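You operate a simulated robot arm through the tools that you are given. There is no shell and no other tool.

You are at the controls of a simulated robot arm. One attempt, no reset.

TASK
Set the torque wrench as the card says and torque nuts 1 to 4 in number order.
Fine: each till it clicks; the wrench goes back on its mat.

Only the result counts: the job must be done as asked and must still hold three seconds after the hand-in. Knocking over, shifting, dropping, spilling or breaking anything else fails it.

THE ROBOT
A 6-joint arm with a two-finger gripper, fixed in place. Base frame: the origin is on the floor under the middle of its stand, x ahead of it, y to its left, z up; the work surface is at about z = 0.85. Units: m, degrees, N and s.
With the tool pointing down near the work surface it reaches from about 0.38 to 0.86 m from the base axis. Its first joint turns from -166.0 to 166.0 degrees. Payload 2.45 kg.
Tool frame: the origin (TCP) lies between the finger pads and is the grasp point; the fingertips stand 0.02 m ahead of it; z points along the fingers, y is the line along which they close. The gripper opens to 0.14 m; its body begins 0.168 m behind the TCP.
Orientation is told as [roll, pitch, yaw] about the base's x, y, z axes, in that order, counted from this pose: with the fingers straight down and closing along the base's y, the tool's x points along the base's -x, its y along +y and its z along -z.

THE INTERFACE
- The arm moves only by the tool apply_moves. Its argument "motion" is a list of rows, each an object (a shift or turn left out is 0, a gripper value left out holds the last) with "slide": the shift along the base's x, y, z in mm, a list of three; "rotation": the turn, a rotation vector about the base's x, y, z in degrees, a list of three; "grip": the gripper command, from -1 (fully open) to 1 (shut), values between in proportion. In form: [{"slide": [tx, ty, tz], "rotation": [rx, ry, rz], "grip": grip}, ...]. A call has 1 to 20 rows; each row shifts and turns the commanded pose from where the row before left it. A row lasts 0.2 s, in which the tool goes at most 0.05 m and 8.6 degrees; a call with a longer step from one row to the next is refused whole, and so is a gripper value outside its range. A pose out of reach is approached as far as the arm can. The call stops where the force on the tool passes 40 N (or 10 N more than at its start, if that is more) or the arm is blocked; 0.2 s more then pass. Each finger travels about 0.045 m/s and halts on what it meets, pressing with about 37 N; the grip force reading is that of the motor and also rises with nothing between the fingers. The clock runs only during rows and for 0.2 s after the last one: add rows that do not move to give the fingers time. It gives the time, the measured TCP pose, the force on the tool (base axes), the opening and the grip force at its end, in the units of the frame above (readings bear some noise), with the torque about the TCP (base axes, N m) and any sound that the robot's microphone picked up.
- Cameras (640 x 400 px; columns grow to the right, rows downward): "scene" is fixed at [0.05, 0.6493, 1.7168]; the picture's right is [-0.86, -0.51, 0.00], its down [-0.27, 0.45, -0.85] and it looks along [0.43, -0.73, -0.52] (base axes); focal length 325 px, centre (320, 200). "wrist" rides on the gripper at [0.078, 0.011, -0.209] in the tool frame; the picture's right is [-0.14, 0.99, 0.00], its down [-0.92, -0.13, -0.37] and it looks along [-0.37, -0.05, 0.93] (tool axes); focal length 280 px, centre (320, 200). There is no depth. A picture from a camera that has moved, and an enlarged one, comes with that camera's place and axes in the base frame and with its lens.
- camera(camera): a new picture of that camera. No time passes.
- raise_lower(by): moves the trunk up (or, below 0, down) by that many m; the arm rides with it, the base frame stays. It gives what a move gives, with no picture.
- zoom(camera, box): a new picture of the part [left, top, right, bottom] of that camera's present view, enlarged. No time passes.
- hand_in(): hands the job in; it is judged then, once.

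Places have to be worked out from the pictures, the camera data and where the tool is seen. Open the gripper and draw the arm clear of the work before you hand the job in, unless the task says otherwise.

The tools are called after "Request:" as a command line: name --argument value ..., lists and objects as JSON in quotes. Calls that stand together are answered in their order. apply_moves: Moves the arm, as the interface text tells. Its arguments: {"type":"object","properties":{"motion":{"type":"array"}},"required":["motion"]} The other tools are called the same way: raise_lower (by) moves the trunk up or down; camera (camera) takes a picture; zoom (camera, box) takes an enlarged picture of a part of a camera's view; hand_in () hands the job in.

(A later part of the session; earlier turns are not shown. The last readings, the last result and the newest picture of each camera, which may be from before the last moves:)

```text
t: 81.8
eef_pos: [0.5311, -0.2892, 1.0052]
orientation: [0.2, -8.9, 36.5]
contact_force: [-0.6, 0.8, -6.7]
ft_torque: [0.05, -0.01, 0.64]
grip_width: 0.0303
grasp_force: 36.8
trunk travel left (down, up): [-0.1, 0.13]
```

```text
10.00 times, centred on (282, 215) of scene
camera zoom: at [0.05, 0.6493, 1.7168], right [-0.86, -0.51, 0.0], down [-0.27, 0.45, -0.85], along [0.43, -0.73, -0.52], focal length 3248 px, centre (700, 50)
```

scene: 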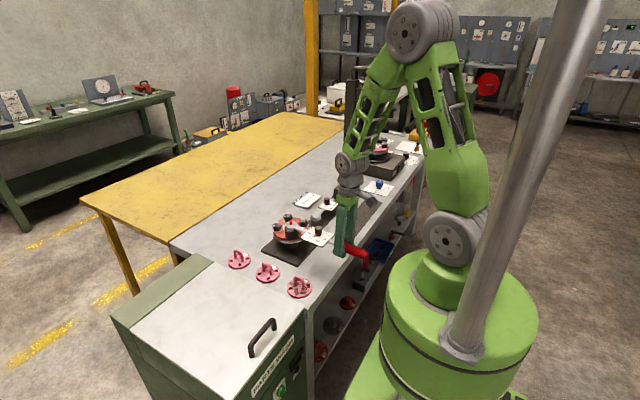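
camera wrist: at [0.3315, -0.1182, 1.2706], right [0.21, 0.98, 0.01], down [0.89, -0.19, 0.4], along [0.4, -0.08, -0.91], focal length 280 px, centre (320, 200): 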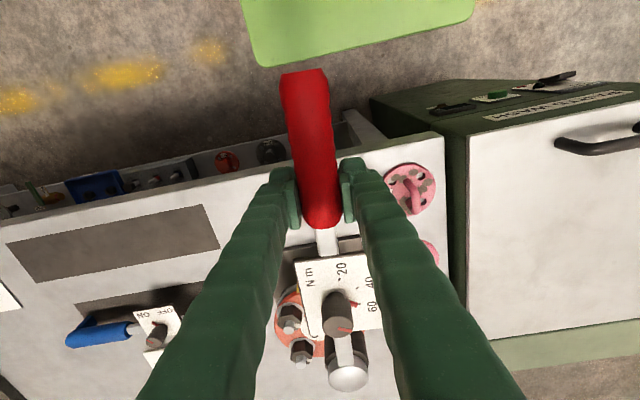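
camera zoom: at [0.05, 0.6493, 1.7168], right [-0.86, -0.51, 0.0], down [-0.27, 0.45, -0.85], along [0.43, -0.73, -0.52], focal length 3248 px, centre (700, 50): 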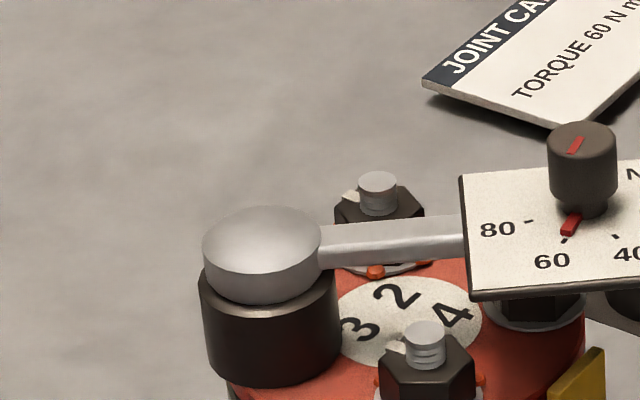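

Couple in the grip is 0.64 N m; I turn 8° more with less yaw so it becomes lever force.

Request:
apply_moves --motion '[{"slide": [-4.54, 6.49, 0], "rotation": [0, 0, -1.4]}, {"slide": [-4.32, 6.64, 0], "rotation": [0, 0, -1.6]}, {"slide": [-4.08, 6.79, 0], "rotation": [0, 0, -1.8]}, {"slide": [-3.84, 6.93, 0], "rotation": [0, 0, -2]}]'

Request:
zoom --camera "scene" --box '[254, 195, 310, 235]'

```text
t: 82.8
eef_pos: [0.514, -0.2627, 1.0041]
orientation: [0.1, -8.9, 29.7]
contact_force: [2.7, -4.6, -5.5]
ft_torque: [-0.07, -0.37, -0.6]
grip_width: 0.0303
grasp_force: 37.0
trunk travel left (down, up): [-0.1, 0.13]
```

```text
10.00 times, centred on (282, 215) of scene
camera zoom: at [0.05, 0.6493, 1.7168], right [-0.86, -0.51, 0.0], down [-0.27, 0.45, -0.85], along [0.43, -0.73, -0.52], focal length 3248 px, centre (700, 50)
```

zoom: 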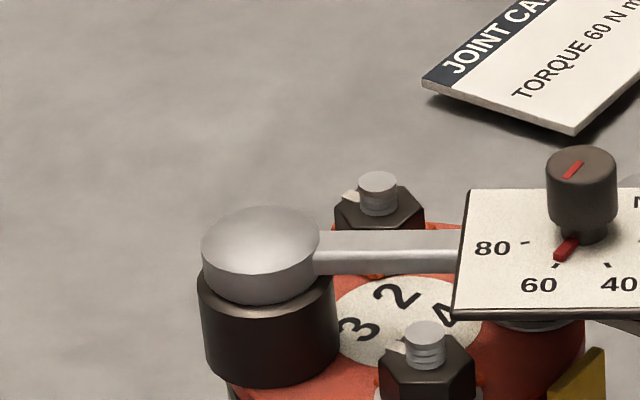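

Nut torque ~0.6 N m, no pin. Next 8° with normal yaw.

Request:
apply_moves --motion '[{"slide": [-3.6, 7.06, 0], "rotation": [0, 0, -2.2]}, {"slide": [-3.35, 7.18, 0], "rotation": [0, 0, -2.2]}, {"slide": [-3.1, 7.3, 0], "rotation": [0, 0, -2]}, {"slide": [-2.84, 7.4, 0], "rotation": [0, 0, -2]}]'

Request:
zoom --camera "scene" --box '[254, 195, 310, 235]'

```text
t: 83.8
eef_pos: [0.5002, -0.2328, 1.0047]
orientation: [0.1, -8.9, 21.3]
contact_force: [0.3, -1.7, -7.8]
ft_torque: [-0.13, 0.02, 0.33]
grip_width: 0.0302
grasp_force: 37.4
trunk travel left (down, up): [-0.1, 0.13]
```

```text
10.00 times, centred on (282, 215) of scene
camera zoom: at [0.05, 0.6493, 1.7168], right [-0.86, -0.51, 0.0], down [-0.27, 0.45, -0.85], along [0.43, -0.73, -0.52], focal length 3248 px, centre (700, 50)
```

zoom: 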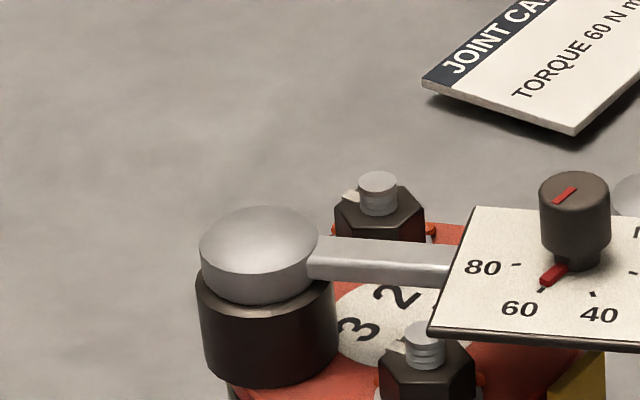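

Torque ~0.7 N m. Next 8°.

Request:
apply_moves --motion '[{"slide": [-2.58, 7.49, 0.5], "rotation": [0, 0, -1.9]}, {"slide": [-2.32, 7.58, 0.5], "rotation": [0, 0, -1.9]}, {"slide": [-2.05, 7.65, 0.5], "rotation": [0, 0, -1.9]}, {"slide": [-1.78, 7.72, 0], "rotation": [0, 0, -2]}]'

Request:
zoom --camera "scene" --box '[254, 195, 310, 235]'

```text
t: 84.8
eef_pos: [0.4923, -0.2032, 1.0074]
orientation: [0.1, -8.9, 13.6]
contact_force: [2.2, -3.5, -8.4]
ft_torque: [-0.26, 0.34, 0.11]
grip_width: 0.0301
grasp_force: 37.1
trunk travel left (down, up): [-0.1, 0.13]
```

```text
10.00 times, centred on (282, 215) of scene
camera zoom: at [0.05, 0.6493, 1.7168], right [-0.86, -0.51, 0.0], down [-0.27, 0.45, -0.85], along [0.43, -0.73, -0.52], focal length 3248 px, centre (700, 50)
```

zoom: 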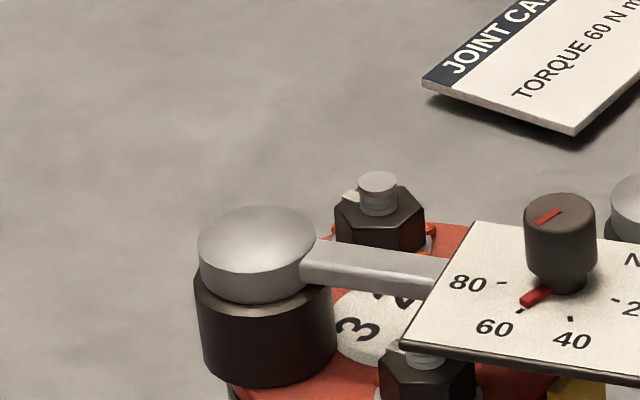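

Torque ~1.0 N m, no pin. Next 6°.

Request:
apply_moves --motion '[{"slide": [-1.51, 7.78, 0], "rotation": [0, 0, -2]}, {"slide": [-1.24, 7.83, 0], "rotation": [0, 0, -2]}, {"slide": [-0.96, 7.86, 0], "rotation": [0, 0, -2]}]'

Request:
zoom --camera "scene" --box '[254, 195, 310, 235]'

```text
t: 85.6
eef_pos: [0.4876, -0.1795, 1.0086]
orientation: [0.1, -8.9, 7.6]
contact_force: [0.2, -3.9, -6.3]
ft_torque: [-0.15, -0.02, 0.01]
grip_width: 0.0304
grasp_force: 36.6
trunk travel left (down, up): [-0.1, 0.13]
```

```text
10.00 times, centred on (282, 215) of scene
camera zoom: at [0.05, 0.6493, 1.7168], right [-0.86, -0.51, 0.0], down [-0.27, 0.45, -0.85], along [0.43, -0.73, -0.52], focal length 3248 px, centre (700, 50)
```

zoom: 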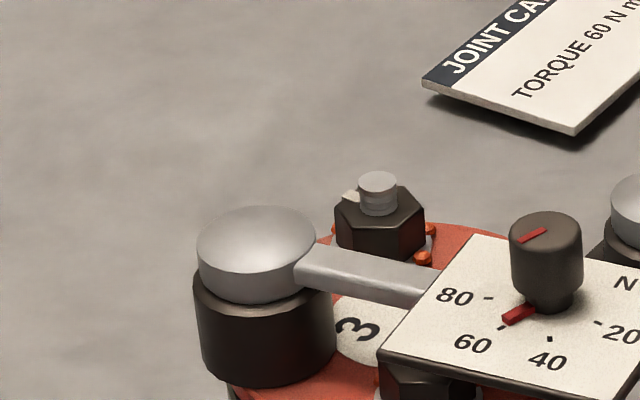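

No pin yet (≈0.9 N m). Next 4°.

Request:
apply_moves --motion '[{"slide": [-0.68, 7.89, 0], "rotation": [0, 0, -2]}, {"slide": [-0.41, 7.91, 0], "rotation": [0, 0, -2]}]'

Request:
zoom --camera "scene" --box '[254, 195, 310, 235]'

```text
t: 86.2
eef_pos: [0.4861, -0.1631, 1.0059]
orientation: [0.2, -8.9, 3.7]
contact_force: [-0.8, -5.1, -7.7]
ft_torque: [-0.18, 0.06, 0.04]
grip_width: 0.0304
grasp_force: 37.1
trunk travel left (down, up): [-0.1, 0.13]
```

```text
10.00 times, centred on (282, 215) of scene
camera zoom: at [0.05, 0.6493, 1.7168], right [-0.86, -0.51, 0.0], down [-0.27, 0.45, -0.85], along [0.43, -0.73, -0.52], focal length 3248 px, centre (700, 50)
```

zoom: 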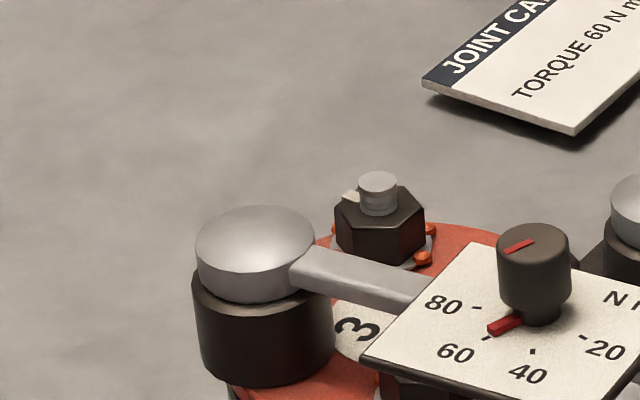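

Torque ~1.2 N m, no pin yet. Next 3°.

Request:
apply_moves --motion '[{"slide": [-0.14, 7.92, 0], "rotation": [0, 0, -2]}, {"slide": [0, 3.96, 0], "rotation": [0, 0, -1]}]'

Request:
zoom --camera "scene" --box '[254, 195, 310, 235]'

```text
t: 86.8
eef_pos: [0.4874, -0.1513, 1.0066]
orientation: [0.2, -8.9, 0.6]
contact_force: [-1.4, -4.0, -6.9]
ft_torque: [-0.2, -0.03, 0.17]
grip_width: 0.03
grasp_force: 36.9
trunk travel left (down, up): [-0.1, 0.13]
```

```text
10.00 times, centred on (282, 215) of scene
camera zoom: at [0.05, 0.6493, 1.7168], right [-0.86, -0.51, 0.0], down [-0.27, 0.45, -0.85], along [0.43, -0.73, -0.52], focal length 3248 px, centre (700, 50)
```

zoom: 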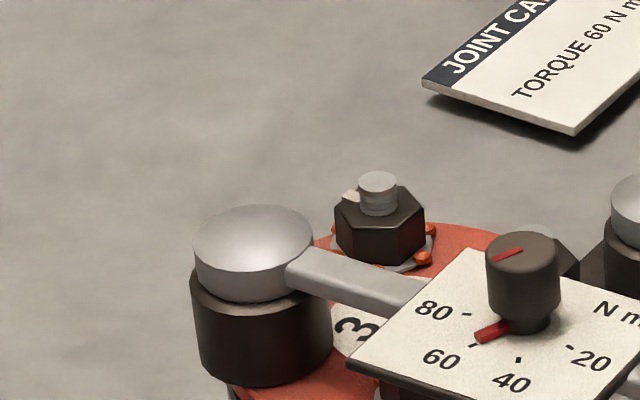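

Still ~1.1 N m without pin. Next 3°.

Request:
apply_moves --motion '[{"slide": [0.28, 7.92, 0], "rotation": [0, 0, -2]}, {"slide": [0.24, 3.95, 0], "rotation": [0, 0, -1]}]'

Request:
zoom --camera "scene" --box '[254, 195, 310, 235]'

```text
t: 87.4
eef_pos: [0.4873, -0.1394, 1.0069]
orientation: [0.2, -8.9, -2.4]
contact_force: [-0.6, -3.7, -8.2]
ft_torque: [-0.17, 0.17, 0.3]
grip_width: 0.0303
grasp_force: 36.6
trunk travel left (down, up): [-0.1, 0.13]
```

```text
10.00 times, centred on (282, 215) of scene
camera zoom: at [0.05, 0.6493, 1.7168], right [-0.86, -0.51, 0.0], down [-0.27, 0.45, -0.85], along [0.43, -0.73, -0.52], focal length 3248 px, centre (700, 50)
```

zoom: 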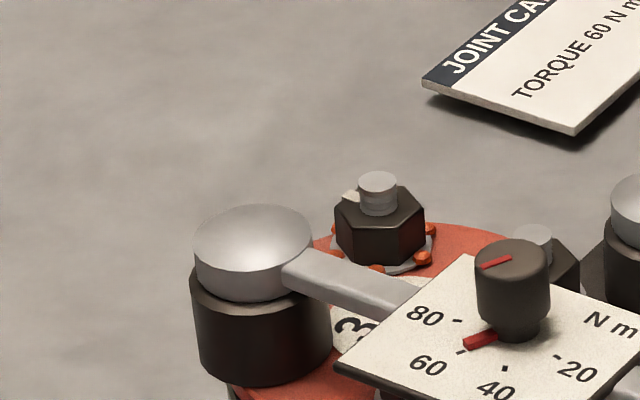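

Torque ~1.1 N m. Next 3°.

Request:
apply_moves --motion '[{"slide": [0.69, 7.89, 0], "rotation": [0, 0, -2]}, {"slide": [0.45, 3.94, 0], "rotation": [0, 0, -1]}]'

Request:
zoom --camera "scene" --box '[254, 195, 310, 235]'

```text
t: 88.0
eef_pos: [0.4882, -0.127, 1.0069]
orientation: [0.2, -8.9, -5.5]
contact_force: [-0.8, -0.2, -5.9]
ft_torque: [-0.03, -0.06, 0.12]
grip_width: 0.0302
grasp_force: 37.6
trunk travel left (down, up): [-0.1, 0.13]
```

```text
10.00 times, centred on (282, 215) of scene
camera zoom: at [0.05, 0.6493, 1.7168], right [-0.86, -0.51, 0.0], down [-0.27, 0.45, -0.85], along [0.43, -0.73, -0.52], focal length 3248 px, centre (700, 50)
```

zoom: 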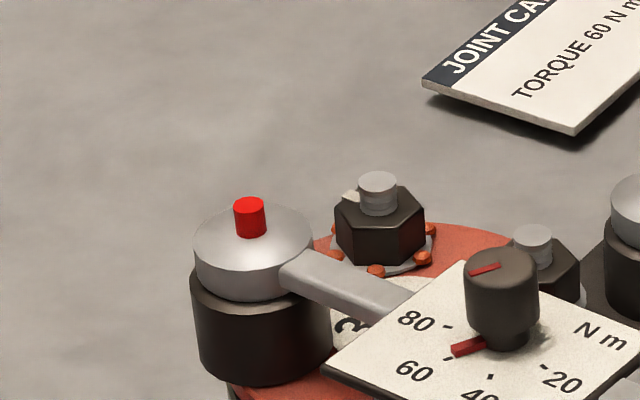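

Nut 3 clicked (pin up, torque gone). I lift off.

Request:
apply_moves --motion '[{"slide": [0, 0, 3]}, {"slide": [0, 0, 6]}, {"slide": [0, 0, 10]}, {"slide": [0, 0, 14]}, {"slide": [0, 0, 16]}, {"slide": [0, 0, 11]}]'

Request:
zoom --camera "scene" --box '[254, 185, 334, 245]'

```text
t: 89.4
eef_pos: [0.4891, -0.1271, 1.0666]
orientation: [0.1, -8.9, -5.4]
contact_force: [0.3, 0.1, -9.4]
ft_torque: [0.03, 0.64, 0.0]
grip_width: 0.0306
grasp_force: 36.9
trunk travel left (down, up): [-0.1, 0.13]
```

```text
6.67 times, centred on (294, 215) of scene
camera zoom: at [0.05, 0.6493, 1.7168], right [-0.86, -0.51, 0.0], down [-0.27, 0.45, -0.85], along [0.43, -0.73, -0.52], focal length 2165 px, centre (493, 100)
```

zoom: 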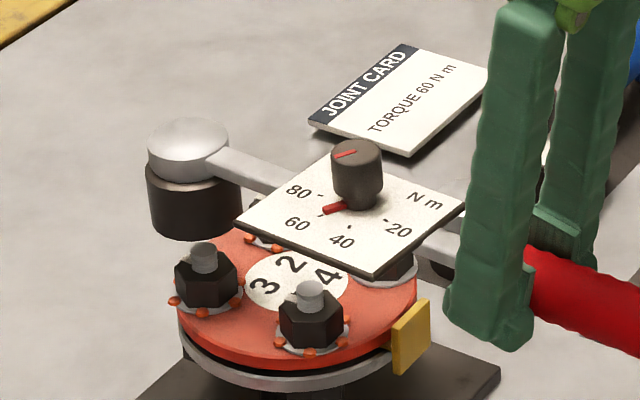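

Nuts 1, 2 and 3 all show beads. Now to nut 4 at (0.643,-0.227), turning back to yaw 60 with pitch compensation at the end.

Request:
apply_moves --motion '[{"slide": [-3.8, -15.9, 2], "rotation": [0, 0, 2.94]}, {"slide": [-3.9, -16.0, 2], "rotation": [0, 0, 3]}, {"slide": [-5.1, -30.7, 2], "rotation": [0, 0, 5.936]}, {"slide": [-2.6, -30.4, 0], "rotation": [0, 0, 5.936]}, {"slide": [-0.3, -29.8, 0], "rotation": [0, 0, 5.936]}, {"slide": [1.9, -29.2, 0], "rotation": [0, 0, 5.936]}, {"slide": [4.2, -28.1, 0], "rotation": [0, 0, 5.936]}, {"slide": [6.3, -26.8, 0], "rotation": [0, 0, 5.936]}, {"slide": [8.4, -25.5, 0], "rotation": [0, 0, 5.936]}, {"slide": [10.1, -23.7, 0], "rotation": [0, 0, 5.936]}, {"slide": [11.7, -22.0, 0], "rotation": [1.22, -0.88, 5.936]}, {"slide": [13.1, -20.0, 0], "rotation": [1.3, -0.75, 5.936]}, {"slide": [0, 0, 0]}]'

Request:
zoom --camera "scene" --box '[276, 190, 332, 230]'

Request:
zoom --camera "wrist" --box '[260, 240, 400, 400]'

```text
t: 92.2
eef_pos: [0.5293, -0.4257, 1.0728]
orientation: [0.4, -12.1, 59.9]
contact_force: [0.2, -0.6, -8.6]
ft_torque: [-0.59, 0.29, 0.0]
grip_width: 0.0304
grasp_force: 36.5
trunk travel left (down, up): [-0.1, 0.13]
```

```text
10.00 times, centred on (304, 210) of scene
camera zoom: at [0.05, 0.6493, 1.7168], right [-0.86, -0.51, 0.0], down [-0.27, 0.45, -0.85], along [0.43, -0.73, -0.52], focal length 3248 px, centre (480, 100)
```

zoom: 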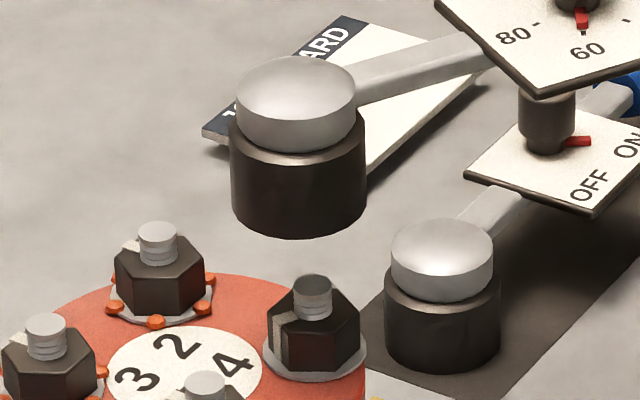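

```text
2.50 times, centred on (330, 320) of wrist
camera zoom: at [0.461, -0.5239, 1.2616], right [-0.79, 0.61, 0.03], down [0.53, 0.65, 0.55], along [0.31, 0.45, -0.83], focal length 701 px, centre (295, -100)
```

zoom: 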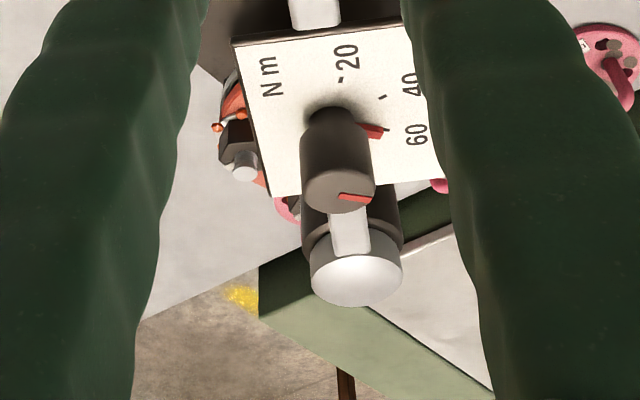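

Near nut 4: 3.3 mm left and ~2 mm low in the scene view. I shift (-2.6,-1.5) mm, add 1.2° pitch and lower to just above the bolt.

Request:
apply_moves --motion '[{"slide": [-1.3, -0.8, -7], "rotation": [1.04, -0.6, 0]}, {"slide": [-1.3, -0.7, -9]}, {"slide": [0, 0, -8]}, {"slide": [0, 0, -4]}]'

Request:
zoom --camera "scene" --box '[276, 190, 332, 230]'

```text
t: 93.2
eef_pos: [0.5257, -0.4268, 1.0449]
orientation: [0.3, -13.1, 59.9]
contact_force: [-0.2, 0.5, -9.5]
ft_torque: [-0.56, 0.35, -0.01]
grip_width: 0.0304
grasp_force: 36.8
trunk travel left (down, up): [-0.1, 0.13]
```

```text
10.00 times, centred on (304, 210) of scene
camera zoom: at [0.05, 0.6493, 1.7168], right [-0.86, -0.51, 0.0], down [-0.27, 0.45, -0.85], along [0.43, -0.73, -0.52], focal length 3248 px, centre (480, 100)
```

zoom: 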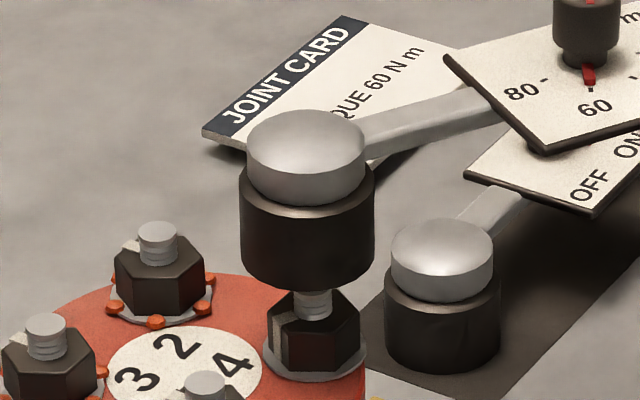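

Height and tilt match; 1 mm more to the right, then down over nut 4.

Request:
apply_moves --motion '[{"slide": [-0.9, -0.5, -5]}, {"slide": [0, 0, -7]}, {"slide": [0, 0, -7]}, {"slide": [0, 0, -6]}]'

Request:
zoom --camera "scene" --box '[276, 190, 332, 230]'

```text
t: 94.2
eef_pos: [0.5259, -0.429, 1.0211]
orientation: [0.3, -13.1, 59.8]
contact_force: [-0.1, -0.3, -9.4]
ft_torque: [-0.59, 0.29, 0.0]
grip_width: 0.0301
grasp_force: 36.2
trunk travel left (down, up): [-0.1, 0.13]
```

```text
10.00 times, centred on (304, 210) of scene
camera zoom: at [0.05, 0.6493, 1.7168], right [-0.86, -0.51, 0.0], down [-0.27, 0.45, -0.85], along [0.43, -0.73, -0.52], focal length 3248 px, centre (480, 100)
```

zoom: 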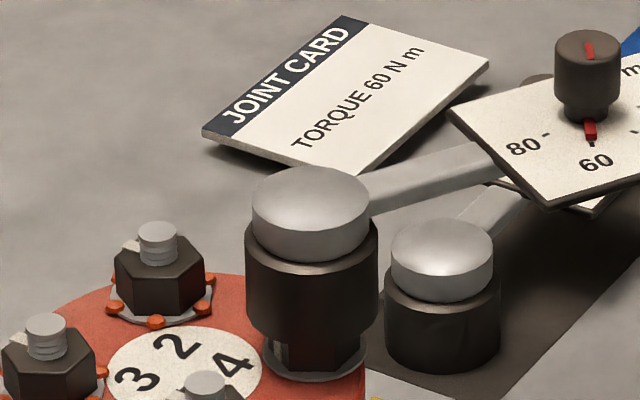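

Centered over nut 4, no contact. I lower to the seat.

Request:
apply_moves --motion '[{"slide": [0, 0, -5]}, {"slide": [0, 0, -4]}, {"slide": [0, 0, -4]}, {"slide": [0, 0, -3]}, {"slide": [0, 0, -1]}]'

Request:
zoom --camera "scene" --box '[276, 190, 332, 230]'

```text
t: 95.4
eef_pos: [0.5254, -0.4279, 1.0032]
orientation: [0.3, -13.1, 59.9]
contact_force: [-0.4, -0.9, -9.0]
ft_torque: [-0.56, 0.3, 0.02]
grip_width: 0.0301
grasp_force: 37.2
trunk travel left (down, up): [-0.1, 0.13]
```

```text
10.00 times, centred on (304, 210) of scene
camera zoom: at [0.05, 0.6493, 1.7168], right [-0.86, -0.51, 0.0], down [-0.27, 0.45, -0.85], along [0.43, -0.73, -0.52], focal length 3248 px, centre (480, 100)
```

zoom: 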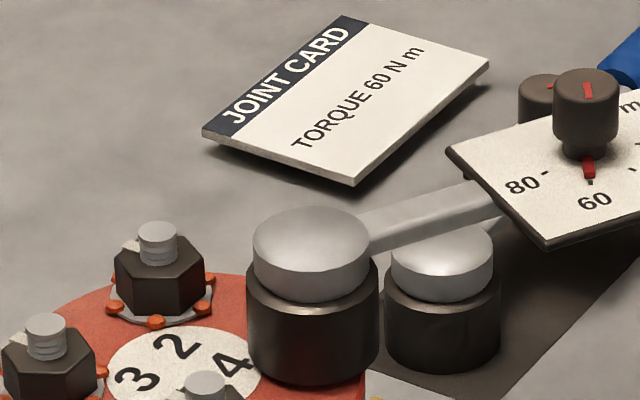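

Seated on nut 4. I turn clockwise 12°.

Request:
apply_moves --motion '[{"slide": [-6.79, 4.08, 0], "rotation": [0, 0, -2]}, {"slide": [-6.64, 4.32, 0], "rotation": [0, 0, -2]}, {"slide": [-6.49, 4.54, 0], "rotation": [0, 0, -2]}, {"slide": [-6.33, 4.77, 0], "rotation": [0, 0, -2]}, {"slide": [-6.16, 4.99, 0], "rotation": [0, 0, -2]}, {"slide": [-5.98, 5.2, 0], "rotation": [0, 0, -2]}]'

Request:
zoom --camera "scene" --box '[276, 190, 332, 230]'

```text
t: 96.8
eef_pos: [0.4873, -0.3997, 1.0021]
orientation: [0.4, -13.1, 48.0]
contact_force: [0.5, 0.3, -10.6]
ft_torque: [-0.52, 0.44, 0.27]
grip_width: 0.0302
grasp_force: 37.0
trunk travel left (down, up): [-0.1, 0.13]
```

```text
10.00 times, centred on (304, 210) of scene
camera zoom: at [0.05, 0.6493, 1.7168], right [-0.86, -0.51, 0.0], down [-0.27, 0.45, -0.85], along [0.43, -0.73, -0.52], focal length 3248 px, centre (480, 100)
```

zoom: 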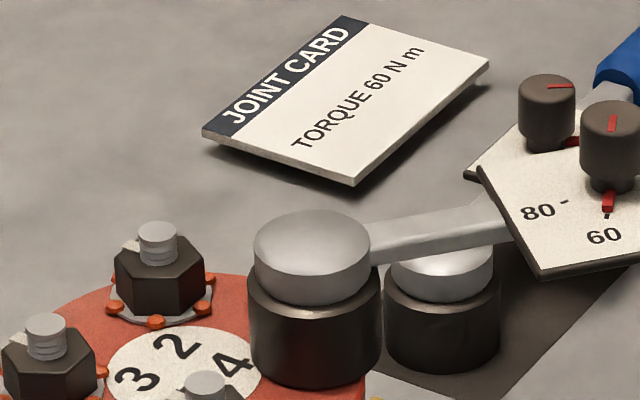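

Turning well. Next 12°.

Request:
apply_moves --motion '[{"slide": [-5.8, 5.4, 0], "rotation": [0, 0, -1.8]}, {"slide": [-5.6, 5.6, 0], "rotation": [0, 0, -1.8]}, {"slide": [-5.4, 5.8, 0], "rotation": [0, 0, -1.8]}, {"slide": [-5.2, 5.98, 0], "rotation": [0, 0, -1.9]}, {"slide": [-4.99, 6.16, 0], "rotation": [0, 0, -1.9]}, {"slide": [-4.77, 6.33, 0], "rotation": [0, 0, -2]}]'

Request:
zoom --camera "scene" --box '[276, 190, 332, 230]'

```text
t: 98.2
eef_pos: [0.4539, -0.3646, 1.0046]
orientation: [0.3, -13.1, 36.7]
contact_force: [-0.1, -0.9, -9.2]
ft_torque: [-0.41, 0.51, 0.5]
grip_width: 0.0301
grasp_force: 37.3
trunk travel left (down, up): [-0.1, 0.13]
```

```text
10.00 times, centred on (304, 210) of scene
camera zoom: at [0.05, 0.6493, 1.7168], right [-0.86, -0.51, 0.0], down [-0.27, 0.45, -0.85], along [0.43, -0.73, -0.52], focal length 3248 px, centre (480, 100)
```

zoom: 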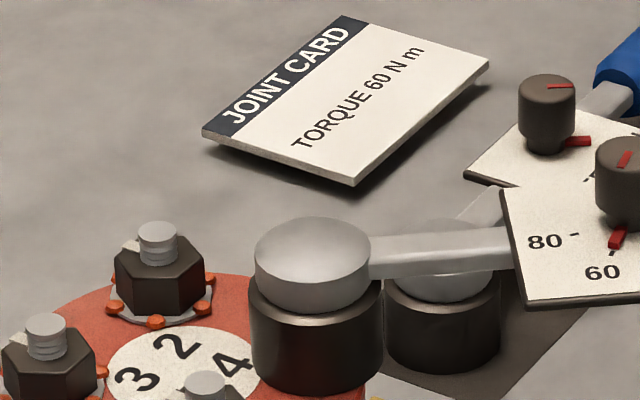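

Next 8°, slightly less yaw.

Request:
apply_moves --motion '[{"slide": [-4.54, 6.49, 0], "rotation": [0, 0, -1.7]}, {"slide": [-4.32, 6.64, 0], "rotation": [0, 0, -1.8]}, {"slide": [-4.08, 6.79, 0], "rotation": [0, 0, -2]}, {"slide": [-3.84, 6.93, 0], "rotation": [0, 0, -2]}]'

Request:
zoom --camera "scene" --box '[276, 190, 332, 230]'

```text
t: 99.2
eef_pos: [0.4377, -0.338, 1.0024]
orientation: [0.3, -13.1, 29.2]
contact_force: [1.1, -1.7, -5.8]
ft_torque: [0.0, -0.2, 0.04]
grip_width: 0.0305
grasp_force: 37.0
trunk travel left (down, up): [-0.1, 0.13]
```

```text
10.00 times, centred on (304, 210) of scene
camera zoom: at [0.05, 0.6493, 1.7168], right [-0.86, -0.51, 0.0], down [-0.27, 0.45, -0.85], along [0.43, -0.73, -0.52], focal length 3248 px, centre (480, 100)
```

zoom: 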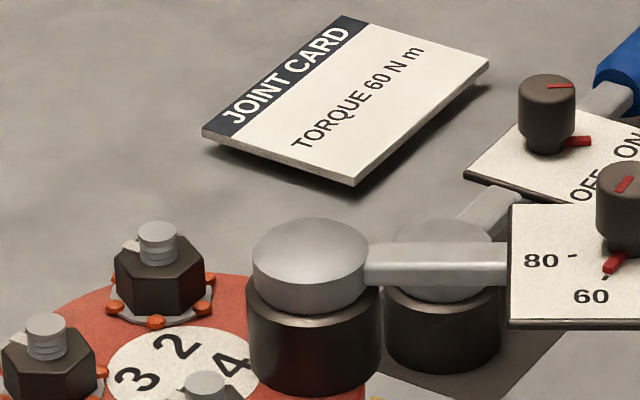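

Torque ~0.5 N m. Next 8°.

Request:
apply_moves --motion '[{"slide": [-3.6, 7.06, 0], "rotation": [0, 0, -2]}, {"slide": [-3.35, 7.18, 0], "rotation": [0, 0, -2]}, {"slide": [-3.1, 7.3, 0], "rotation": [0, 0, -2]}, {"slide": [-2.84, 7.4, 0], "rotation": [0, 0, -2]}]'

Request:
zoom --camera "scene" --box '[276, 190, 332, 230]'

```text
t: 100.2
eef_pos: [0.4255, -0.3088, 1.0029]
orientation: [0.4, -13.1, 21.2]
contact_force: [0.7, -0.7, -8.2]
ft_torque: [-0.2, 0.23, 0.49]
grip_width: 0.0304
grasp_force: 36.9
trunk travel left (down, up): [-0.1, 0.13]
```

```text
10.00 times, centred on (304, 210) of scene
camera zoom: at [0.05, 0.6493, 1.7168], right [-0.86, -0.51, 0.0], down [-0.27, 0.45, -0.85], along [0.43, -0.73, -0.52], focal length 3248 px, centre (480, 100)
```

zoom: 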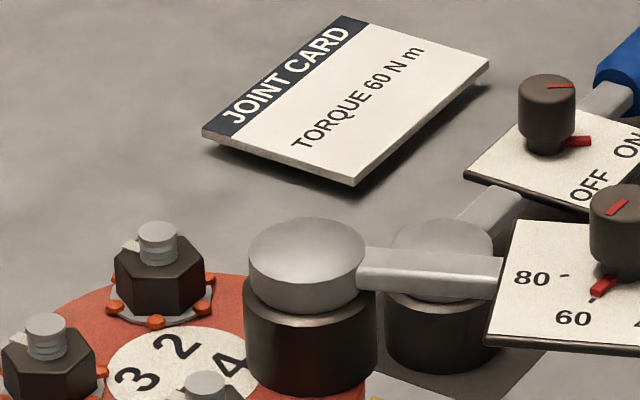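

Torque ~0.7 N m, no pin. Next 8°.

Request:
apply_moves --motion '[{"slide": [-2.58, 7.49, 0], "rotation": [0, 0, -1.8]}, {"slide": [-2.32, 7.58, 0], "rotation": [0, 0, -1.8]}, {"slide": [-2.05, 7.65, 0], "rotation": [0, 0, -1.9]}, {"slide": [-1.78, 7.72, 0], "rotation": [0, 0, -2]}]'

Request:
zoom --camera "scene" --box '[276, 190, 332, 230]'

```text
t: 101.2
eef_pos: [0.4176, -0.2778, 1.0026]
orientation: [0.2, -13.0, 13.7]
contact_force: [1.4, -5.2, -5.5]
ft_torque: [-0.07, -0.61, -0.27]
grip_width: 0.0303
grasp_force: 37.0
trunk travel left (down, up): [-0.1, 0.13]
```

```text
10.00 times, centred on (304, 210) of scene
camera zoom: at [0.05, 0.6493, 1.7168], right [-0.86, -0.51, 0.0], down [-0.27, 0.45, -0.85], along [0.43, -0.73, -0.52], focal length 3248 px, centre (480, 100)
```

zoom: 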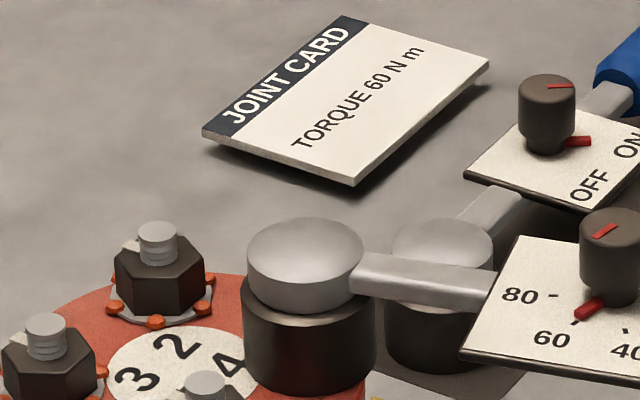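

Torque ~0.95 N m. Next 6°.

Request:
apply_moves --motion '[{"slide": [-1.51, 7.78, 0], "rotation": [0, 0, -2.1]}, {"slide": [-1.24, 7.83, 0], "rotation": [0, 0, -2.1]}, {"slide": [-0.96, 7.86, 0], "rotation": [0, 0, -2.1]}]'

Request:
zoom --camera "scene" --box '[276, 190, 332, 230]'

```text
t: 102.0
eef_pos: [0.4134, -0.254, 1.0027]
orientation: [0.3, -13.1, 7.5]
contact_force: [-0.9, -1.4, -7.6]
ft_torque: [-0.08, 0.16, 0.54]
grip_width: 0.0304
grasp_force: 37.1
trunk travel left (down, up): [-0.1, 0.13]
```

```text
10.00 times, centred on (304, 210) of scene
camera zoom: at [0.05, 0.6493, 1.7168], right [-0.86, -0.51, 0.0], down [-0.27, 0.45, -0.85], along [0.43, -0.73, -0.52], focal length 3248 px, centre (480, 100)
```

zoom: 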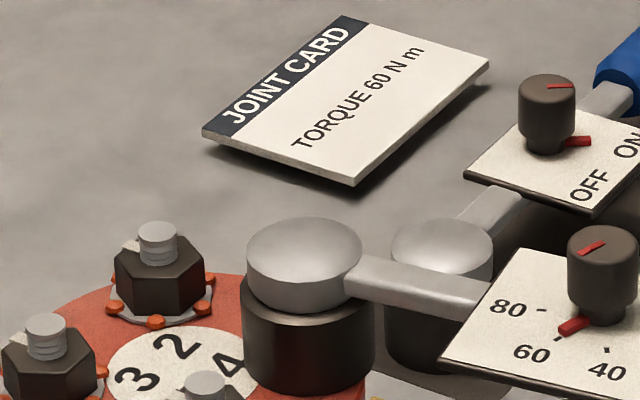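

No pin yet (~0.85 N m). Next 4°.

Request:
apply_moves --motion '[{"slide": [-0.68, 7.89, 0], "rotation": [0, 0, -1.8]}, {"slide": [-0.41, 7.91, 0], "rotation": [0, 0, -1.8]}]'

Request:
zoom --camera "scene" --box '[276, 190, 332, 230]'

```text
t: 102.6
eef_pos: [0.4117, -0.2401, 1.0038]
orientation: [0.3, -13.1, 3.6]
contact_force: [-0.5, -5.1, -8.8]
ft_torque: [-0.26, 0.38, -0.12]
grip_width: 0.0302
grasp_force: 37.4
trunk travel left (down, up): [-0.1, 0.13]
```

```text
10.00 times, centred on (304, 210) of scene
camera zoom: at [0.05, 0.6493, 1.7168], right [-0.86, -0.51, 0.0], down [-0.27, 0.45, -0.85], along [0.43, -0.73, -0.52], focal length 3248 px, centre (480, 100)
```

zoom: 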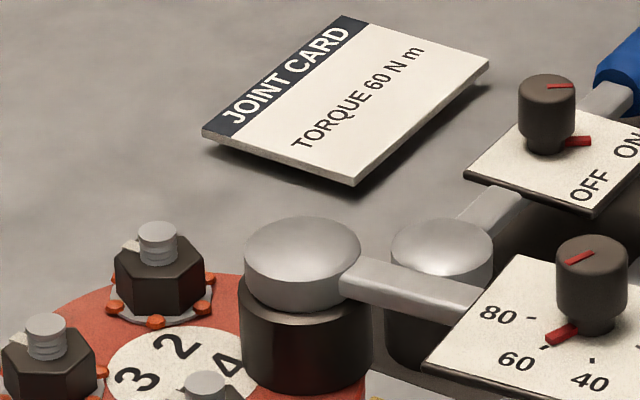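

Torque ~1.0 N m, no pin. Next 3°.

Request:
apply_moves --motion '[{"slide": [-0.14, 7.92, 0], "rotation": [0, 0, -2]}, {"slide": [0, 3.96, 0], "rotation": [0, 0, -1]}]'

Request:
zoom --camera "scene" --box '[276, 190, 332, 230]'

```text
t: 103.2
eef_pos: [0.4125, -0.2278, 1.0038]
orientation: [0.3, -13.1, 0.7]
contact_force: [-1.8, -5.7, -7.3]
ft_torque: [-0.2, 0.09, -0.07]
grip_width: 0.0304
grasp_force: 37.3
trunk travel left (down, up): [-0.1, 0.13]
```

```text
10.00 times, centred on (304, 210) of scene
camera zoom: at [0.05, 0.6493, 1.7168], right [-0.86, -0.51, 0.0], down [-0.27, 0.45, -0.85], along [0.43, -0.73, -0.52], focal length 3248 px, centre (480, 100)
```

zoom: 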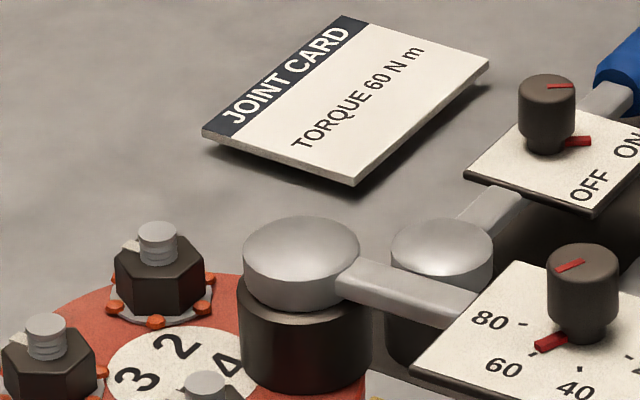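

Torque ~1.2 N m, still no pin. Next 3°.

Request:
apply_moves --motion '[{"slide": [0.28, 7.92, 0], "rotation": [0, 0, -2]}, {"slide": [0.24, 3.95, 0], "rotation": [0, 0, -1]}]'

Request:
zoom --camera "scene" --box '[276, 190, 332, 230]'

```text
t: 103.8
eef_pos: [0.4131, -0.2137, 1.0033]
orientation: [0.4, -13.1, -2.1]
contact_force: [1.9, 0.1, -6.0]
ft_torque: [0.0, -0.36, 0.01]
grip_width: 0.0301
grasp_force: 37.2
trunk travel left (down, up): [-0.1, 0.13]
```

```text
10.00 times, centred on (304, 210) of scene
camera zoom: at [0.05, 0.6493, 1.7168], right [-0.86, -0.51, 0.0], down [-0.27, 0.45, -0.85], along [0.43, -0.73, -0.52], focal length 3248 px, centre (480, 100)
```

zoom: 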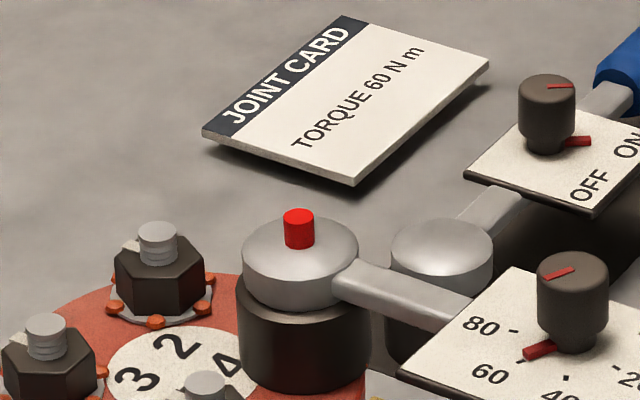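

Nut 4 clicked as well. I lift off and check all four nuts.

Request:
apply_moves --motion '[{"slide": [0, 0, 3]}, {"slide": [0, 0, 6]}, {"slide": [0, 0, 10]}, {"slide": [0, 0, 14]}, {"slide": [0, 0, 16]}, {"slide": [0, 0, 14]}]'

Request:
zoom --camera "scene" --box '[254, 185, 334, 245]'

```text
t: 105.2
eef_pos: [0.4122, -0.215, 1.0663]
orientation: [0.2, -13.1, -2.3]
contact_force: [0.2, 0.3, -9.1]
ft_torque: [0.04, 0.71, 0.0]
grip_width: 0.0302
grasp_force: 37.5
trunk travel left (down, up): [-0.1, 0.13]
```

```text
6.67 times, centred on (294, 215) of scene
camera zoom: at [0.05, 0.6493, 1.7168], right [-0.86, -0.51, 0.0], down [-0.27, 0.45, -0.85], along [0.43, -0.73, -0.52], focal length 2165 px, centre (493, 100)
```

zoom: 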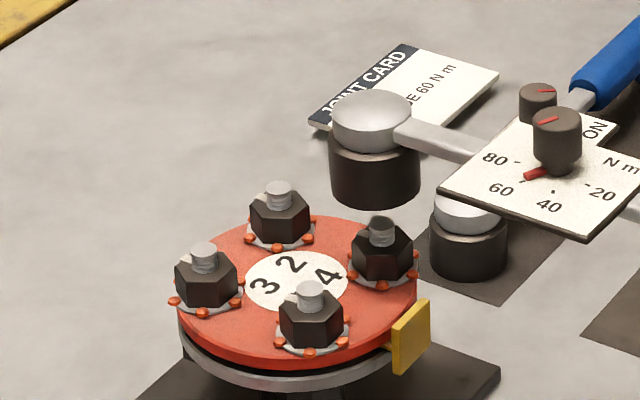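

All four nuts show their beads and the dial still reads 60. I carry the wrench back above its mat (yaw 90).

Request:
apply_moves --motion '[{"slide": [-3.4, -16.4, 2], "rotation": [0, 0, 2.8]}, {"slide": [-3.5, -16.4, 0], "rotation": [0, 0, 2.95]}, {"slide": [-4.6, -32.6, 0], "rotation": [0, 0, 5.75]}, {"slide": [-2.2, -32.2, 0], "rotation": [0, 0, 5.75]}, {"slide": [-0.1, -31.7, 0], "rotation": [0, 0, 5.75]}, {"slide": [2.0, -30.9, 0], "rotation": [0, 0, 5.75]}, {"slide": [4.1, -29.8, 0], "rotation": [0, 0, 5.75]}, {"slide": [6.1, -28.6, 0], "rotation": [0, 0, 5.75]}, {"slide": [8.0, -27.1, 0], "rotation": [0, 0, 5.75]}, {"slide": [9.5, -25.5, 0], "rotation": [0, 0, 5.75]}, {"slide": [11.1, -23.8, 0], "rotation": [0, 0, 5.75]}, {"slide": [12.3, -21.9, 0], "rotation": [0, 0, 5.75]}, {"slide": [13.5, -19.8, 0], "rotation": [0, 0, 5.75]}, {"slide": [14.4, -17.8, 0], "rotation": [0, 0, 5.75]}, {"slide": [15.1, -15.5, 0], "rotation": [0, 0, 5.75]}, {"slide": [15.5, -13.4, 0], "rotation": [1.2, -0.1, 5.75]}, {"slide": [15.7, -11.0, 0], "rotation": [1.2, 0, 5.75]}, {"slide": [0, 0, 0]}]'

Request:
camera --camera "scene"

Request:
camera --camera "wrist"

Request:
zoom --camera "scene" --box '[320, 150, 420, 250]'

```text
t: 109.0
eef_pos: [0.5046, -0.5819, 1.0639]
orientation: [0.5, -15.6, 89.9]
contact_force: [0.1, 0.1, -9.9]
ft_torque: [-0.66, 0.02, 0.01]
grip_width: 0.0304
grasp_force: 37.3
out of reach, approached as far as the arm can: row 16, 17
trunk travel left (down, up): [-0.1, 0.13]
```

```text
taken
```

scene: 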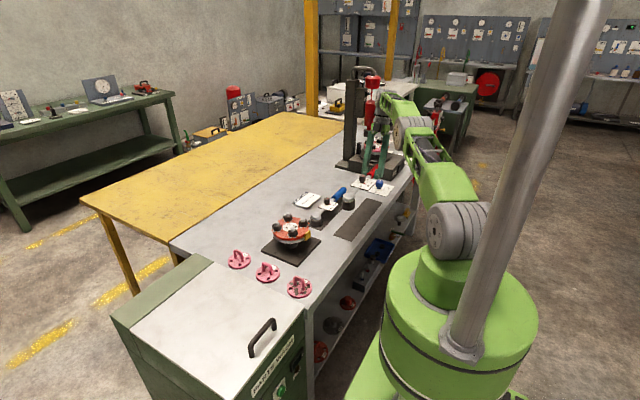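

```text
taken
camera wrist: at [0.4962, -0.7131, 1.2445], right [-0.99, 0.13, 0.05], down [0.13, 0.79, 0.6], along [0.04, 0.6, -0.8], focal length 280 px, centre (320, 200)
```

wrist: 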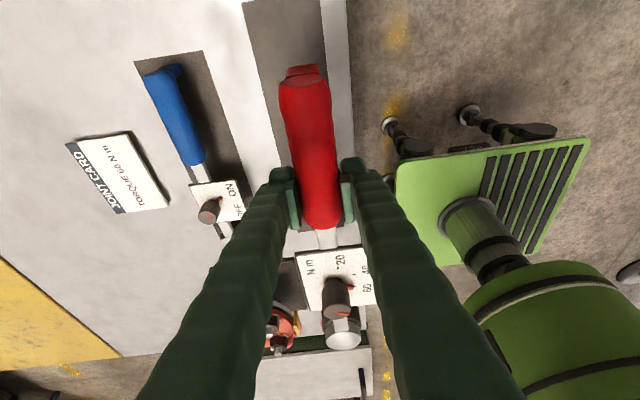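

```text
4.00 times, centred on (370, 200) of scene
camera zoom: at [0.05, 0.6493, 1.7168], right [-0.86, -0.51, 0.0], down [-0.27, 0.45, -0.85], along [0.43, -0.73, -0.52], focal length 1299 px, centre (120, 200)
```

zoom: 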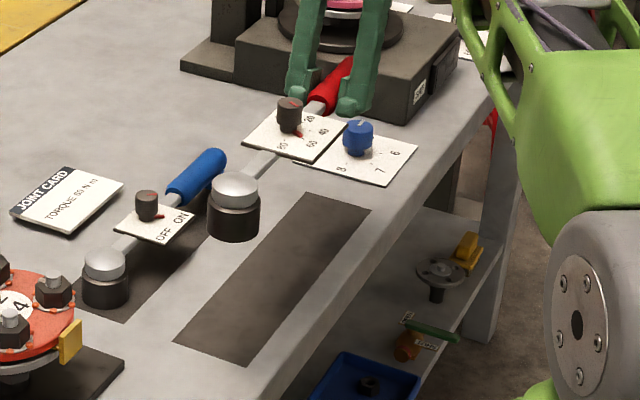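

The strong tool tilt (15.6°) makes the target out of reach; the TCP stopped at (0.505,-0.582). I lower part of the way and take tilt back toward vertical; a drooping head will level itself when it touches the mat.

Request:
apply_moves --motion '[{"slide": [0, 0, -15]}, {"slide": [0, 0, -20]}, {"slide": [0, 0, -20]}, {"slide": [0, 0, -20]}, {"slide": [0, 0, 0]}]'

Request:
zoom --camera "scene" --box '[320, 150, 420, 250]'

```text
t: 110.2
eef_pos: [0.5056, -0.5803, 0.9898]
orientation: [0.6, -15.6, 89.8]
contact_force: [0.5, -0.2, -9.8]
ft_torque: [-0.69, 0.03, -0.04]
grip_width: 0.0301
grasp_force: 36.9
trunk travel left (down, up): [-0.1, 0.13]
```

```text
4.00 times, centred on (370, 200) of scene
camera zoom: at [0.05, 0.6493, 1.7168], right [-0.86, -0.51, 0.0], down [-0.27, 0.45, -0.85], along [0.43, -0.73, -0.52], focal length 1299 px, centre (120, 200)
```

zoom: 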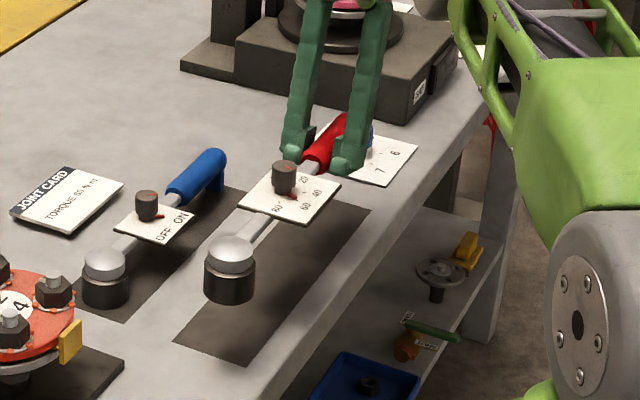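

The commanded pose restarts from the actual one. I now move toward the mat pose while reducing the tilt by 8°.

Request:
apply_moves --motion '[{"slide": [0, 0, -5], "rotation": [-2, 0, 0]}, {"slide": [3, -4, -5], "rotation": [-2, 0, 0]}, {"slide": [6, -8, -5], "rotation": [-2, 0, 0]}, {"slide": [6, -8, -5], "rotation": [-2, 0, 0]}, {"slide": [6.5, -7, 0]}, {"slide": [0, 0, 0]}]'

Request:
zoom --camera "scene" --box '[320, 150, 420, 250]'

Request:
camera --camera "wrist"

```text
t: 111.6
eef_pos: [0.5262, -0.6091, 0.9694]
orientation: [0.5, -7.6, 89.8]
contact_force: [0.2, 0.4, -10.5]
ft_torque: [-0.66, -0.05, 0.03]
grip_width: 0.0304
grasp_force: 36.9
trunk travel left (down, up): [-0.1, 0.13]
```

```text
4.00 times, centred on (370, 200) of scene
camera zoom: at [0.05, 0.6493, 1.7168], right [-0.86, -0.51, 0.0], down [-0.27, 0.45, -0.85], along [0.43, -0.73, -0.52], focal length 1299 px, centre (120, 200)
```

zoom: 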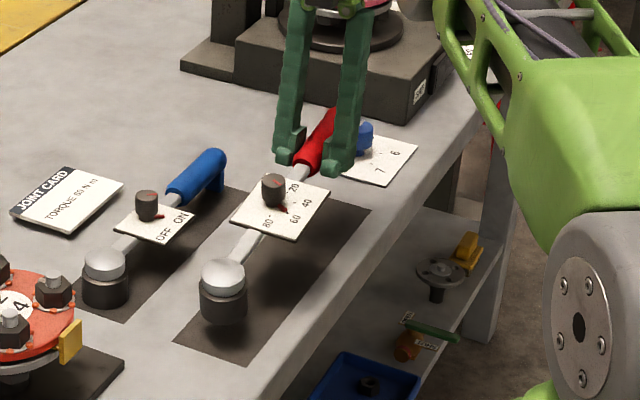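

```text
taken
camera wrist: at [0.5176, -0.7133, 1.1667], right [-0.99, 0.14, 0.03], down [0.13, 0.86, 0.49], along [0.04, 0.48, -0.87], focal length 280 px, centre (320, 200)
```

wrist: 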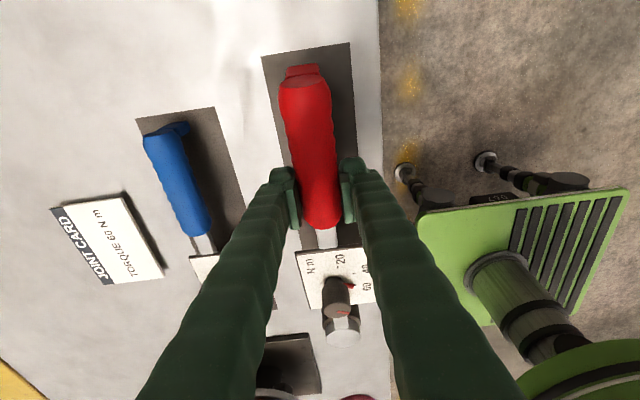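

The pose is reached: TCP (0.526,-0.609,0.969), wrench in line with the mat, head drooping ~10°. I lower until the socket is about to touch.

Request:
apply_moves --motion '[{"slide": [0.8, 0, -8]}, {"slide": [0, 0, -8]}, {"slide": [0, 0, -6]}, {"slide": [0, 0, -4]}]'

Request:
zoom --camera "scene" --box '[330, 170, 410, 250]'

```text
t: 112.6
eef_pos: [0.5277, -0.6093, 0.9434]
orientation: [0.6, -7.7, 89.9]
contact_force: [-0.1, -0.6, -9.8]
ft_torque: [-0.67, -0.01, 0.01]
grip_width: 0.0302
grasp_force: 37.5
trunk travel left (down, up): [-0.1, 0.13]
```

```text
5.00 times, centred on (370, 210) of scene
camera zoom: at [0.05, 0.6493, 1.7168], right [-0.86, -0.51, 0.0], down [-0.27, 0.45, -0.85], along [0.43, -0.73, -0.52], focal length 1624 px, centre (70, 150)
```

zoom: 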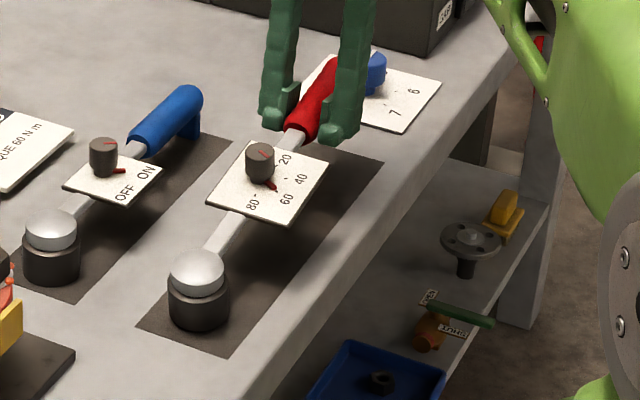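

The socket is just above the mat. I lower on in small steps so the head touches and the wrench levels.

Request:
apply_moves --motion '[{"slide": [0, 0, -3]}, {"slide": [0, 0, -3]}, {"slide": [0, 0, -3]}, {"slide": [0, 0, -3]}, {"slide": [0, 0, -3]}, {"slide": [0, 0, 0]}]'

Request:
zoom --camera "scene" --box '[330, 170, 410, 250]'

```text
t: 114.0
eef_pos: [0.5267, -0.6088, 0.9275]
orientation: [0.5, -7.7, 89.7]
contact_force: [-0.6, -1.4, -6.2]
ft_torque: [0.27, -0.02, 0.01]
grip_width: 0.0304
grasp_force: 36.5
trunk travel left (down, up): [-0.1, 0.13]
```

```text
5.00 times, centred on (370, 210) of scene
camera zoom: at [0.05, 0.6493, 1.7168], right [-0.86, -0.51, 0.0], down [-0.27, 0.45, -0.85], along [0.43, -0.73, -0.52], focal length 1624 px, centre (70, 150)
```

zoom: 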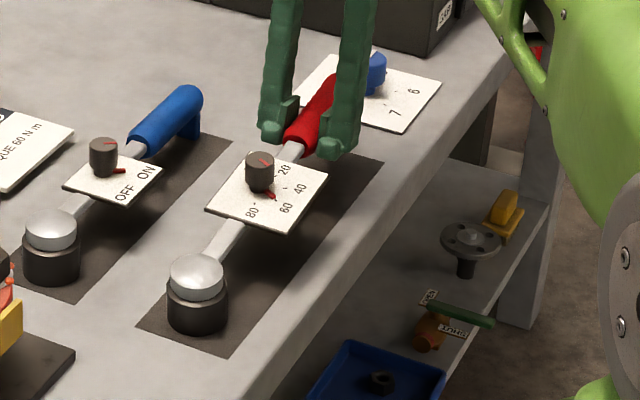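

The head has touched and the wrench is levelling in the grip with mild force. I keep lowering.

Request:
apply_moves --motion '[{"slide": [0, 0, -3]}, {"slide": [0, 0, -3]}, {"slide": [0, 0, -3]}, {"slide": [0, 0, -3]}, {"slide": [0, 0, -3]}, {"slide": [0, 0, -3]}, {"slide": [0, 0, 0]}]'

Request:
zoom --camera "scene" --box '[330, 170, 410, 250]'

```text
t: 115.6
eef_pos: [0.5262, -0.6082, 0.9088]
orientation: [0.4, -7.6, 89.7]
contact_force: [-0.3, -1.5, -6.3]
ft_torque: [0.22, 0.01, 0.02]
grip_width: 0.0305
grasp_force: 36.8
trunk travel left (down, up): [-0.1, 0.13]
```

```text
5.00 times, centred on (370, 210) of scene
camera zoom: at [0.05, 0.6493, 1.7168], right [-0.86, -0.51, 0.0], down [-0.27, 0.45, -0.85], along [0.43, -0.73, -0.52], focal length 1624 px, centre (70, 150)
```

zoom: 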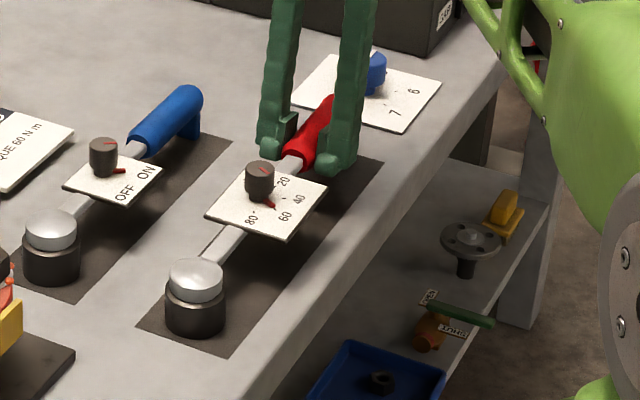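

Good. I lower the last centimetre until the handle's foot meets the mat.

Request:
apply_moves --motion '[{"slide": [0, 0, -3]}, {"slide": [0, 0, -3]}, {"slide": [0, 0, -2]}, {"slide": [0, 0, -2]}, {"slide": [0, 0, 0]}]'

Request:
zoom --camera "scene" --box '[330, 170, 410, 250]'

```text
t: 116.8
eef_pos: [0.5287, -0.6077, 0.8999]
orientation: [0.5, -7.6, 89.8]
contact_force: [-0.6, -1.8, -4.6]
ft_torque: [0.31, 0.01, -0.06]
grip_width: 0.0306
grasp_force: 37.0
trunk travel left (down, up): [-0.1, 0.13]
```

```text
5.00 times, centred on (370, 210) of scene
camera zoom: at [0.05, 0.6493, 1.7168], right [-0.86, -0.51, 0.0], down [-0.27, 0.45, -0.85], along [0.43, -0.73, -0.52], focal length 1624 px, centre (70, 150)
```

zoom: 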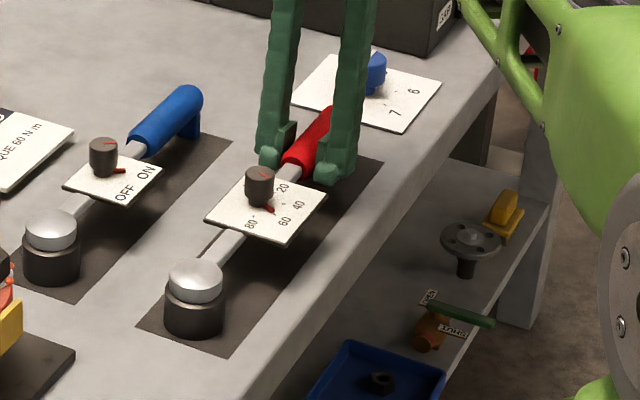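

Still a few mm above the foot's contact; I lower in 1.5 mm steps and watch for the reaction.

Request:
apply_moves --motion '[{"slide": [0, 0, -1.5]}, {"slide": [0, 0, -1.5]}, {"slide": [0, 0, -1]}, {"slide": [0, 0, 0]}]'

Request:
camera --camera "wrist"

```text
t: 117.8
eef_pos: [0.527, -0.6083, 0.8984]
orientation: [0.3, -7.4, 89.8]
contact_force: [1.0, -0.1, 12.7]
ft_torque: [0.16, 0.03, -0.06]
grip_width: 0.0304
grasp_force: 37.0
trunk travel left (down, up): [-0.1, 0.13]
```

```text
taken
camera wrist: at [0.5178, -0.7127, 1.0965], right [-0.99, 0.14, 0.02], down [0.13, 0.87, 0.48], along [0.05, 0.48, -0.88], focal length 280 px, centre (320, 200)
```

wrist: 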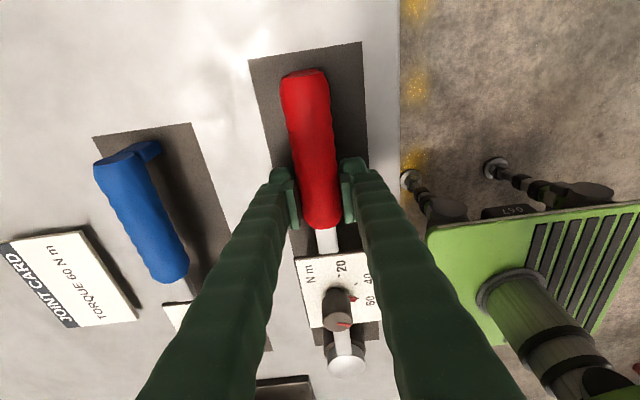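

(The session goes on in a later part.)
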